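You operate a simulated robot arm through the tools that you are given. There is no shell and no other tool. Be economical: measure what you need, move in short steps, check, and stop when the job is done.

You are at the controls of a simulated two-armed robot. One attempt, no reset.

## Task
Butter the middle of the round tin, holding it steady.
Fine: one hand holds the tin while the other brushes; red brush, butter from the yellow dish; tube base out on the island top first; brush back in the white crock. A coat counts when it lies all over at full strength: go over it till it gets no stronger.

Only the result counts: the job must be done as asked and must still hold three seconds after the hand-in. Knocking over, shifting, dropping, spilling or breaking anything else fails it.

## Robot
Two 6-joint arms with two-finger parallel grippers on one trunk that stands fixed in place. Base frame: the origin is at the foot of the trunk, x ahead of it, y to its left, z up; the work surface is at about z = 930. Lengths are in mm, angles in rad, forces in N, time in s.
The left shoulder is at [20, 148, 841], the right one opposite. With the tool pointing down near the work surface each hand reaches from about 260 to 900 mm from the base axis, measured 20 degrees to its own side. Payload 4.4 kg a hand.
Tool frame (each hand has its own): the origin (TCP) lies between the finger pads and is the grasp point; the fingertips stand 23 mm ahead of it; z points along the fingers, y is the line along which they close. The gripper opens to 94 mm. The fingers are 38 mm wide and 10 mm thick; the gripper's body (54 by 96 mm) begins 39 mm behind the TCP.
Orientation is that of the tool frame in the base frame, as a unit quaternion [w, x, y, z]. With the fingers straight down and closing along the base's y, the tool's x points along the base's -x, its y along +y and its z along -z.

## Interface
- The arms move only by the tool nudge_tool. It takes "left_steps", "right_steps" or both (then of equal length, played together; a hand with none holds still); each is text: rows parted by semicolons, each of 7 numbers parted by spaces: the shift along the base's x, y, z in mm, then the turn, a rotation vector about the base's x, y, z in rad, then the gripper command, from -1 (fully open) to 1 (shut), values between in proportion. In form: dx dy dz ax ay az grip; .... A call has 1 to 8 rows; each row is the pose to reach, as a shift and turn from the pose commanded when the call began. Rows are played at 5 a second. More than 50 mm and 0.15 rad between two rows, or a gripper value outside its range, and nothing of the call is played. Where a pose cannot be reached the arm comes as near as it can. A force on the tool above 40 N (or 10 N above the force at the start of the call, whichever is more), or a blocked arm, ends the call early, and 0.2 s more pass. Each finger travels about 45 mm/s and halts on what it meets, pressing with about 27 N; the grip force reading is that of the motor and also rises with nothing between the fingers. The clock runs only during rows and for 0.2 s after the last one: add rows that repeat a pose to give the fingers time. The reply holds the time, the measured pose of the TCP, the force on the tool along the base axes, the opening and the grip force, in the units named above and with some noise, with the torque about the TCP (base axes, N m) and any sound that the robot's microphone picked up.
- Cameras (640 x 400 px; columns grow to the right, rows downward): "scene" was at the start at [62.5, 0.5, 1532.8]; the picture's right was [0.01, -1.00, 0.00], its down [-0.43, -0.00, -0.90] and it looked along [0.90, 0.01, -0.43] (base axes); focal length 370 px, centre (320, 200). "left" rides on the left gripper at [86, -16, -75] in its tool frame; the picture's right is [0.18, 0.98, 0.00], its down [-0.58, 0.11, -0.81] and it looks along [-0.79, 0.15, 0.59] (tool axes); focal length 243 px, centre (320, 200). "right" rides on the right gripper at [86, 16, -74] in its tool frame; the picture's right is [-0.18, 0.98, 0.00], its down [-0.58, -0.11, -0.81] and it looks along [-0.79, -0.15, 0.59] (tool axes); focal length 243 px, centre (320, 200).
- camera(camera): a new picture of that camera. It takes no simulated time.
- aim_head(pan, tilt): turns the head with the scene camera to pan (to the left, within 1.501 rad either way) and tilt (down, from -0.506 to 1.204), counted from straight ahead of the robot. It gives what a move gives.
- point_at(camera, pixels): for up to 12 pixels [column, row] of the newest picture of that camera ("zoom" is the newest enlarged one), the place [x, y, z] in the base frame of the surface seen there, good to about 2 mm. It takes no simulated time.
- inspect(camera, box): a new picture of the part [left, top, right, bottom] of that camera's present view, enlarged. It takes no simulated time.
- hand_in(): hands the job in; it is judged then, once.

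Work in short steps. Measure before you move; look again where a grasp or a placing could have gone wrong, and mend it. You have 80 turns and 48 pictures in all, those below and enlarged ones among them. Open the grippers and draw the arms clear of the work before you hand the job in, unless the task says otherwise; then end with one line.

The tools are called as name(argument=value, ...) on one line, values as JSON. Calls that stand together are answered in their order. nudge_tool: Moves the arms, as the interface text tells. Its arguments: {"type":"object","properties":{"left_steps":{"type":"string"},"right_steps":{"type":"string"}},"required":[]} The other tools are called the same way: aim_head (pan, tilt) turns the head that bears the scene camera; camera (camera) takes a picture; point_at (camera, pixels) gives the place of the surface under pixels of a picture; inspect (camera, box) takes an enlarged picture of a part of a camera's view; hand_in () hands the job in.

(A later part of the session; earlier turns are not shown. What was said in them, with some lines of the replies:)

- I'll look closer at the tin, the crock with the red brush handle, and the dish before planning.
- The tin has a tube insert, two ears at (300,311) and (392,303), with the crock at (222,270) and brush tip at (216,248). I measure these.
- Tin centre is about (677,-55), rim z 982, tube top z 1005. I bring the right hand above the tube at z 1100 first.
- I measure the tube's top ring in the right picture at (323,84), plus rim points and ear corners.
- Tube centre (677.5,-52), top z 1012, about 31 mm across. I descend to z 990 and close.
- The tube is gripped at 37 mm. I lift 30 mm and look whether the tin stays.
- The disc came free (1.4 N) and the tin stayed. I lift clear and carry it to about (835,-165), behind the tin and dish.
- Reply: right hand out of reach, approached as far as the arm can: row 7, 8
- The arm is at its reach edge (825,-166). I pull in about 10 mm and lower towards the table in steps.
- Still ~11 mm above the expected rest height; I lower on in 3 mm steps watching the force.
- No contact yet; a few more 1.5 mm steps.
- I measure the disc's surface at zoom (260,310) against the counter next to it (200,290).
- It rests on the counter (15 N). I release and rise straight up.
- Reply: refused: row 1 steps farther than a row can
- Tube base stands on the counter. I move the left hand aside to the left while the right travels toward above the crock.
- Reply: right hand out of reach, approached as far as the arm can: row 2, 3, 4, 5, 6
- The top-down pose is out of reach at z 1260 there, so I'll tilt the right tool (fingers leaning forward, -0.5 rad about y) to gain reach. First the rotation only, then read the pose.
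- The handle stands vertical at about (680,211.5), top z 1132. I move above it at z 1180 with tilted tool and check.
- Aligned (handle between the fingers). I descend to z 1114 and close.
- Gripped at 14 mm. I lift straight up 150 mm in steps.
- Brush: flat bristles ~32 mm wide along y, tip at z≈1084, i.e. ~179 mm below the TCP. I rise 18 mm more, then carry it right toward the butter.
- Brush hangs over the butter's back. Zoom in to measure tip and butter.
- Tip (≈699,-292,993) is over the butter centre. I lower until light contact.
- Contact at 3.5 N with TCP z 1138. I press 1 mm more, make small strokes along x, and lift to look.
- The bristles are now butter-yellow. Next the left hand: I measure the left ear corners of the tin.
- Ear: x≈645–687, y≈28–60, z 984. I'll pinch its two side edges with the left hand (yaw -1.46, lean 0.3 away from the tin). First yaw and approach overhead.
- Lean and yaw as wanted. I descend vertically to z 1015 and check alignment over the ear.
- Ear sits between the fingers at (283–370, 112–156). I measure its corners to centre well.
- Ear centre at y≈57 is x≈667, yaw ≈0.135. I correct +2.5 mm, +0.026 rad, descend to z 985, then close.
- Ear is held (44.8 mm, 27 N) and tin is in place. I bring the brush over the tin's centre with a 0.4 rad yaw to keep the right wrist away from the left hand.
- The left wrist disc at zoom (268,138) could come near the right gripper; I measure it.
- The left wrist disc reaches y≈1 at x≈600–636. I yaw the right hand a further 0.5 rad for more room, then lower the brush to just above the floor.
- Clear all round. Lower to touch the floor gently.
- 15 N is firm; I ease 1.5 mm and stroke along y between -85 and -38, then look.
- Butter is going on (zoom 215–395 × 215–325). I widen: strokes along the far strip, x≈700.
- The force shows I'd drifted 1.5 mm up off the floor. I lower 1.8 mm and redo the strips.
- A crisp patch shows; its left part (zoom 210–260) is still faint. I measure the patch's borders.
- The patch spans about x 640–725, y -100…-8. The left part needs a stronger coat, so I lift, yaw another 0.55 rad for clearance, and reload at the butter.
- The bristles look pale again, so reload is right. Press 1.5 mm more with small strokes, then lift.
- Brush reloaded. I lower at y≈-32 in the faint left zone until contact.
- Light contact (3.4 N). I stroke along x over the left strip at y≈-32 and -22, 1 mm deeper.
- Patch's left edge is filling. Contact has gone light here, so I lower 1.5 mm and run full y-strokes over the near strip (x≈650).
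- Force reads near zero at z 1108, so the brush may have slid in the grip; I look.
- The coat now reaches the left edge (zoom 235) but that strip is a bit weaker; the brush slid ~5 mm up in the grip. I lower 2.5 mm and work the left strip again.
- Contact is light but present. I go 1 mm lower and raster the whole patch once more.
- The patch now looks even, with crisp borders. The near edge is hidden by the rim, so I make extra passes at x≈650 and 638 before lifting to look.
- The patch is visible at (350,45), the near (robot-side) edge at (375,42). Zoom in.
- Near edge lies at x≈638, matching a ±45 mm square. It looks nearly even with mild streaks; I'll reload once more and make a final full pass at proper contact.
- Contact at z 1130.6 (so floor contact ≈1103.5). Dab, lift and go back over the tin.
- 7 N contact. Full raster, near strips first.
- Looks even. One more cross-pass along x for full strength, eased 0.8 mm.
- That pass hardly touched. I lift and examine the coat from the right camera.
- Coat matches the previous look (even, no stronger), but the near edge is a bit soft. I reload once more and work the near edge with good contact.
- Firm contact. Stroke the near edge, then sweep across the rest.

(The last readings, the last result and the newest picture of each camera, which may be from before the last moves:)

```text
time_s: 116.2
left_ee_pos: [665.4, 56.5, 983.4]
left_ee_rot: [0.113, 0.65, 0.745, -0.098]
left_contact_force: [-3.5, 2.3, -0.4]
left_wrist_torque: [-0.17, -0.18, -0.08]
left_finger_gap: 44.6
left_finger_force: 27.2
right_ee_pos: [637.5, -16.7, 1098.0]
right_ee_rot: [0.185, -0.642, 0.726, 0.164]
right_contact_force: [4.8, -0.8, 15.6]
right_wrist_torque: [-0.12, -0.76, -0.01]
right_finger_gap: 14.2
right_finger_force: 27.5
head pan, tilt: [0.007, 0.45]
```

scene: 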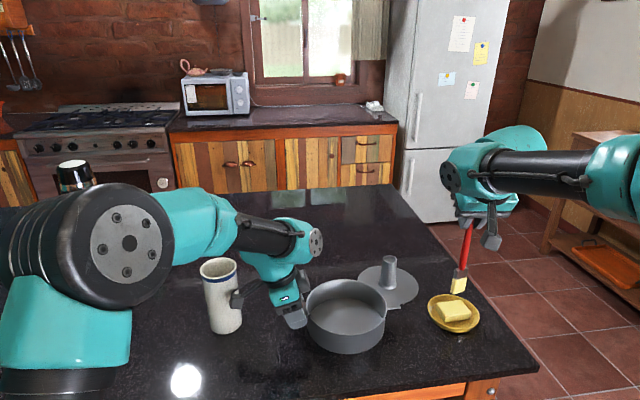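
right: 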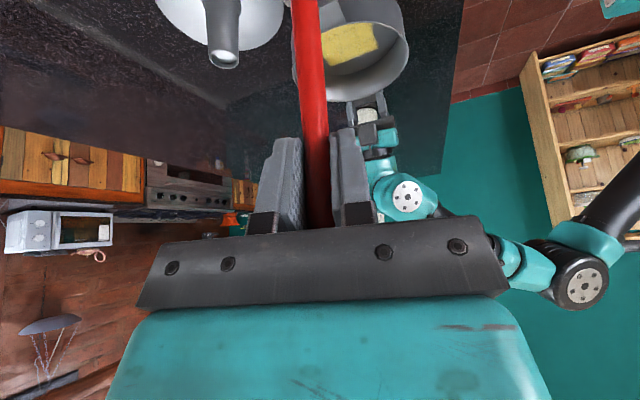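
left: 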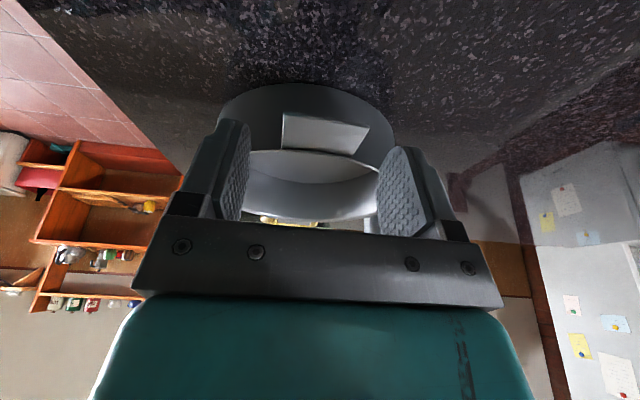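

Contact was good. I lift the brush out to the right; then release the ear with the left hand, rise straight and retreat.

nudge_tool(right_steps="3 -5 45 0 0 0 1;5 -10 90 0 0 0 1;10 -55 115 0 0 0 1;15 -100 115 0 0 0 1;20 -148 115 0 0 0 1;30 -195 115 0 0 0 1")

nudge_tool(left_steps="0 0 0 0 0 0 0;0 0 0 0 0 0 -0.3;0 0 0 0 0 0 -0.5;0 0 0 0 0 0 -0.5;0 0 35 0 0 0 -0.5;0 0 80 0 0 0 -0.5;0 0 125 0 0 0 -0.5;0 0 170 0 0 0 -0.5")

nudge_tool(left_steps="-10 10 40 0 0 0 -0.5;-34 35 65 0 0 0 -0.5;-58 65 90 0 0 0 -0.5;-82 95 110 0 0 0 -0.5;-106 125 130 0 0 0 -0.5;-130 155 150 0 0 0 -0.5;-155 185 165 0 0 0 -0.5;-180 215 180 0 0 0 -0.5")

nudge_tool(left_steps="-24 30 10 0 0 0.14 -0.5;-48 60 20 0 0 0.28 -0.5;-60 90 20 0 0 0.42 -0.5;-60 110 20 0 0 0.56 -0.5")

camera(camera="scene")

```text
refused: row 3 steps farther than a row can; nothing moved
```

```text
time_s: 118.0
left_ee_pos: [666.5, 56.9, 1151.7]
left_ee_rot: [0.112, 0.651, 0.744, -0.098]
left_contact_force: [0.3, -0.5, -0.7]
left_wrist_torque: [-0.04, 0.0, -0.01]
left_finger_gap: 70.6
left_finger_force: 0.1
right_ee_pos: [638.5, -16.3, 1097.4]
right_ee_rot: [0.185, -0.642, 0.726, 0.165]
right_contact_force: [2.7, 1.0, 15.9]
right_wrist_torque: [0.07, -0.51, 0.01]
right_finger_gap: 14.4
right_finger_force: 27.7
head pan, tilt: [0.007, 0.45]
```

```text
time_s: 119.8
left_ee_pos: [488.3, 271.0, 1331.2]
left_ee_rot: [0.112, 0.651, 0.744, -0.098]
left_contact_force: [1.1, -0.3, -0.3]
left_wrist_torque: [0.02, 0.06, -0.01]
left_finger_gap: 70.5
left_finger_force: 0.2
right_ee_pos: [637.6, -16.8, 1096.6]
right_ee_rot: [0.184, -0.643, 0.725, 0.165]
right_contact_force: [1.5, 1.2, 12.7]
right_wrist_torque: [0.3, -0.3, 0.01]
right_finger_gap: 14.1
right_finger_force: 27.6
head pan, tilt: [0.007, 0.45]
```

```text
time_s: 120.8
left_ee_pos: [425.4, 381.4, 1352.0]
left_ee_rot: [0.135, 0.419, 0.896, -0.064]
left_contact_force: [0.0, 0.3, -1.4]
left_wrist_torque: [-0.01, -0.02, 0.03]
left_finger_gap: 70.3
left_finger_force: 0.1
right_ee_pos: [637.5, -16.2, 1097.7]
right_ee_rot: [0.185, -0.642, 0.725, 0.166]
right_contact_force: [0.3, 0.4, 10.4]
right_wrist_torque: [0.04, -0.23, 0.03]
right_finger_gap: 14.0
right_finger_force: 26.7
head pan, tilt: [0.007, 0.45]
```

```text
2 pictures are left
```

scene: 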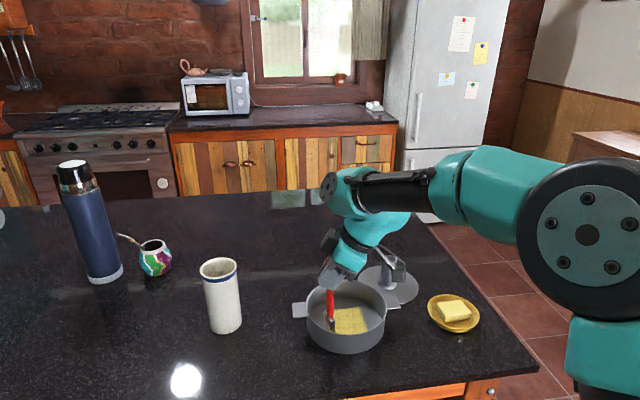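

Tin is unmoved and the left arm is clear; the right brush still stands in the tin. I lift it straight up, then rotate back to yaw ≈0.5.

nudge_tool(right_steps="2 -3 40 0 0 0 1;2 -3 85 0 0 0 1;2 -3 130 0 0 -0.13 1;2 -3 165 0 0 -0.27 1;2 -3 178 0 0 -0.41 1;2 -3 178 0 0 -0.55 1;2 -3 178 0 0 -0.69 1;2 -3 178 0 0 -0.83 1")

nudge_tool(right_steps="10 40 0 0 0 -0.12 1;18 80 0 0 0 -0.12 1;26 120 0 0 0 -0.12 1;34 160 0 0 0 -0.12 1;38 200 0 0 0 -0.12 1;40 231 0 0 0 -0.12 1;40 231 0 0 0 -0.12 1")

inspect(camera="scene", box=[160, 200, 300, 340])

```text
time_s: 122.6
left_ee_pos: [425.7, 381.0, 1353.0]
left_ee_rot: [0.135, 0.42, 0.895, -0.063]
left_contact_force: [0.4, -0.7, 0.5]
left_wrist_torque: [0.01, -0.01, -0.01]
left_finger_gap: 70.4
left_finger_force: 0.0
right_ee_pos: [639.5, -20.0, 1275.4]
right_ee_rot: [0.236, -0.295, 0.923, 0.077]
right_contact_force: [0.3, 0.5, 0.7]
right_wrist_torque: [0.06, -0.02, 0.0]
right_finger_gap: 13.6
right_finger_force: 26.8
head pan, tilt: [0.007, 0.45]
```

```text
time_s: 124.2
left_ee_pos: [425.1, 380.3, 1353.6]
left_ee_rot: [0.136, 0.419, 0.895, -0.064]
left_contact_force: [0.3, 0.6, 0.6]
left_wrist_torque: [0.01, 0.0, 0.0]
left_finger_gap: 70.4
left_finger_force: 0.0
right_ee_pos: [682.2, 210.2, 1274.7]
right_ee_rot: [0.24, -0.24, 0.939, 0.062]
right_contact_force: [-1.2, 0.2, 0.6]
right_wrist_torque: [-0.01, -0.03, 0.0]
right_finger_gap: 14.1
right_finger_force: 26.3
head pan, tilt: [0.007, 0.45]
```

```text
2.86 times, centred on (230, 270) of scene
```

zoom: 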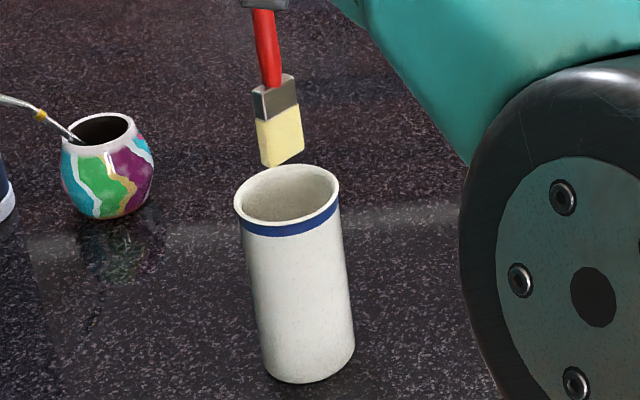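

The brush hangs above the crock. I measure the tip corners and the handle/ferrule against the rim.

point_at(camera="zoom", pixels=[[264, 164], [270, 162], [302, 150], [282, 157], [262, 122], [298, 112], [258, 92], [293, 78], [276, 76], [265, 30], [280, 140], [288, 170]])

```text
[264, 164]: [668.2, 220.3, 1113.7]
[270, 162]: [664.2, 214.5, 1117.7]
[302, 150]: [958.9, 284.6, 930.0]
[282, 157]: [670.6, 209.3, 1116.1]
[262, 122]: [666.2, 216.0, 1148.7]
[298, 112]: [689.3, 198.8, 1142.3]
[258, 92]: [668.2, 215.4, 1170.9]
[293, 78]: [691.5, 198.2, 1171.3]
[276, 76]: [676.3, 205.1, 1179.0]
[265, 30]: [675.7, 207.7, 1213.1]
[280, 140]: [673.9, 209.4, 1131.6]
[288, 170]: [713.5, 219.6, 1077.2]
```

Tip centre ≈(680,212), tip z≈1114; crock centre (680,215). I lower it 130 mm in with +2 mm y.

nudge_tool(right_steps="0 2 -20 0 0 0 1;0 2 -45 0 0 0 1;0 2 -70 0 0 0 1;0 2 -95 0 0 0 1;0 2 -120 0 0 0 1;0 2 -145 0 0 0 1;0 2 -160 0 0 0 1;0 2 -168 0 0 0 1")

```text
time_s: 126.0
left_ee_pos: [424.4, 381.0, 1353.3]
left_ee_rot: [0.135, 0.419, 0.896, -0.064]
left_contact_force: [-0.2, -0.1, 0.6]
left_wrist_torque: [0.0, -0.02, -0.01]
left_finger_gap: 70.8
left_finger_force: 0.1
right_ee_pos: [680.8, 211.1, 1107.2]
right_ee_rot: [0.24, -0.239, 0.939, 0.062]
right_contact_force: [0.8, 0.3, -0.7]
right_wrist_torque: [0.0, -0.02, 0.04]
right_finger_gap: 13.7
right_finger_force: 27.5
head pan, tilt: [0.007, 0.45]
```

No contact, brush is deep in the crock. I lower 3 mm more, open slightly so it settles, then rise and open wider.

nudge_tool(right_steps="0 0 -3 0 0 0 1;0 0 -3 0 0 0 0.6;0 0 -3 0 0 0 0.5;0 0 -3 0 0 0 0.5;0 0 6 0 0 0 0.5;0 0 12 0 0 0 0.4;0 0 12 0 0 0 0;0 0 12 0 0 0 -0.2")

nudge_tool(right_steps="0 0 15 0 0 0 -0.2;0 0 45 0 0 0 -0.2;0 0 90 0 0 0 -0.2;-10 -20 130 0 0 0 -0.2;-25 -65 135 0 0 0 -0.2;-40 -110 135 0 0 0 -0.2;-60 -155 135 0 0 0 -0.2;-80 -200 135 0 0 0 -0.2")

nudge_tool(right_steps="-20 -45 0 0 0 0 -0.2;-40 -90 0 0 0 0 -0.2;-60 -135 0 0 0 0 -0.2;-80 -180 0 0 0 0 -0.2;-90 -220 0 0 0 0 -0.2;-90 -220 0 0 0 0 -0.2")

camera(camera="scene")

```text
time_s: 127.8
left_ee_pos: [425.0, 380.1, 1352.8]
left_ee_rot: [0.135, 0.42, 0.895, -0.064]
left_contact_force: [-0.1, -0.7, -0.4]
left_wrist_torque: [-0.04, 0.01, 0.0]
left_finger_gap: 70.8
left_finger_force: 0.1
right_ee_pos: [680.6, 214.0, 1119.6]
right_ee_rot: [0.239, -0.24, 0.939, 0.063]
right_contact_force: [0.3, -1.2, 0.4]
right_wrist_torque: [-0.03, -0.03, -0.02]
right_finger_gap: 56.8
right_finger_force: 0.1
head pan, tilt: [0.007, 0.45]
```

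```text
time_s: 129.6
left_ee_pos: [425.2, 382.3, 1353.1]
left_ee_rot: [0.135, 0.42, 0.895, -0.063]
left_contact_force: [-0.7, 0.0, -0.6]
left_wrist_torque: [-0.06, 0.01, 0.02]
left_finger_gap: 70.2
left_finger_force: 0.1
right_ee_pos: [602.2, 15.4, 1254.6]
right_ee_rot: [0.239, -0.24, 0.939, 0.062]
right_contact_force: [0.1, 0.9, -0.2]
right_wrist_torque: [-0.05, -0.01, -0.01]
right_finger_gap: 56.5
right_finger_force: 0.0
head pan, tilt: [0.007, 0.45]
```

```text
time_s: 131.0
left_ee_pos: [425.9, 381.0, 1353.9]
left_ee_rot: [0.135, 0.419, 0.896, -0.064]
left_contact_force: [0.8, -0.4, 0.4]
left_wrist_torque: [-0.06, 0.01, 0.04]
left_finger_gap: 70.3
left_finger_force: 0.1
right_ee_pos: [509.2, -209.3, 1252.2]
right_ee_rot: [0.24, -0.239, 0.939, 0.062]
right_contact_force: [-0.6, 0.4, 0.1]
right_wrist_torque: [-0.01, 0.02, 0.0]
right_finger_gap: 56.2
right_finger_force: 0.0
head pan, tilt: [0.007, 0.45]
```

```text
0 pictures are left
```

scene: 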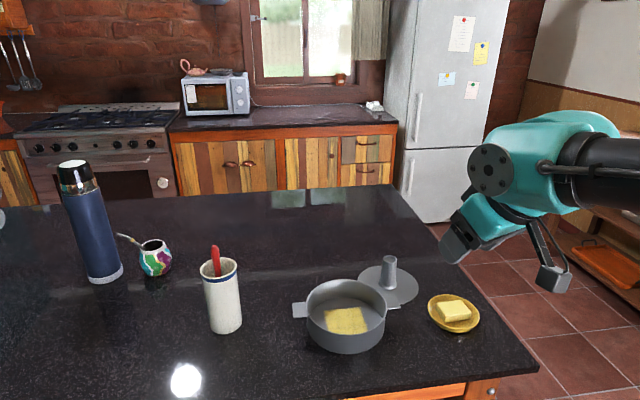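

The brush stands in the white crock at (215,260). The tin is in place with its patch coated, the tube base is on the counter, and both arms are clear with open grippers. I fully open the grippers and hand in.

nudge_tool(left_steps="0 0 0 0 0 0 -1;0 0 0 0 0 0 -1;0 0 0 0 0 0 -1", right_steps="0 0 0 0 0 0 -1;0 0 0 0 0 0 -1;0 0 0 0 0 0 -1")

hand_in()

```text
time_s: 131.8
left_ee_pos: [425.3, 380.8, 1353.8]
left_ee_rot: [0.135, 0.42, 0.895, -0.063]
left_contact_force: [0.1, -0.7, 0.5]
left_wrist_torque: [-0.01, 0.02, 0.02]
left_finger_gap: 94.2
left_finger_force: 0.1
right_ee_pos: [510.0, -207.8, 1252.1]
right_ee_rot: [0.24, -0.238, 0.939, 0.062]
right_contact_force: [-0.3, -0.6, 0.3]
right_wrist_torque: [0.03, 0.0, 0.01]
right_finger_gap: 93.8
right_finger_force: 0.0
head pan, tilt: [0.007, 0.45]
```

```text
The job is handed in.
```

I handed the job in: the tin's middle is buttered while the left hand held it by an ear, the tube base is out on the island top, and the red brush is back in the white crock; the coat looks even, but I last checked it up close before the final pass, and I let go of the tin while the brush still rested on its floor, with no shift visible afterwards.
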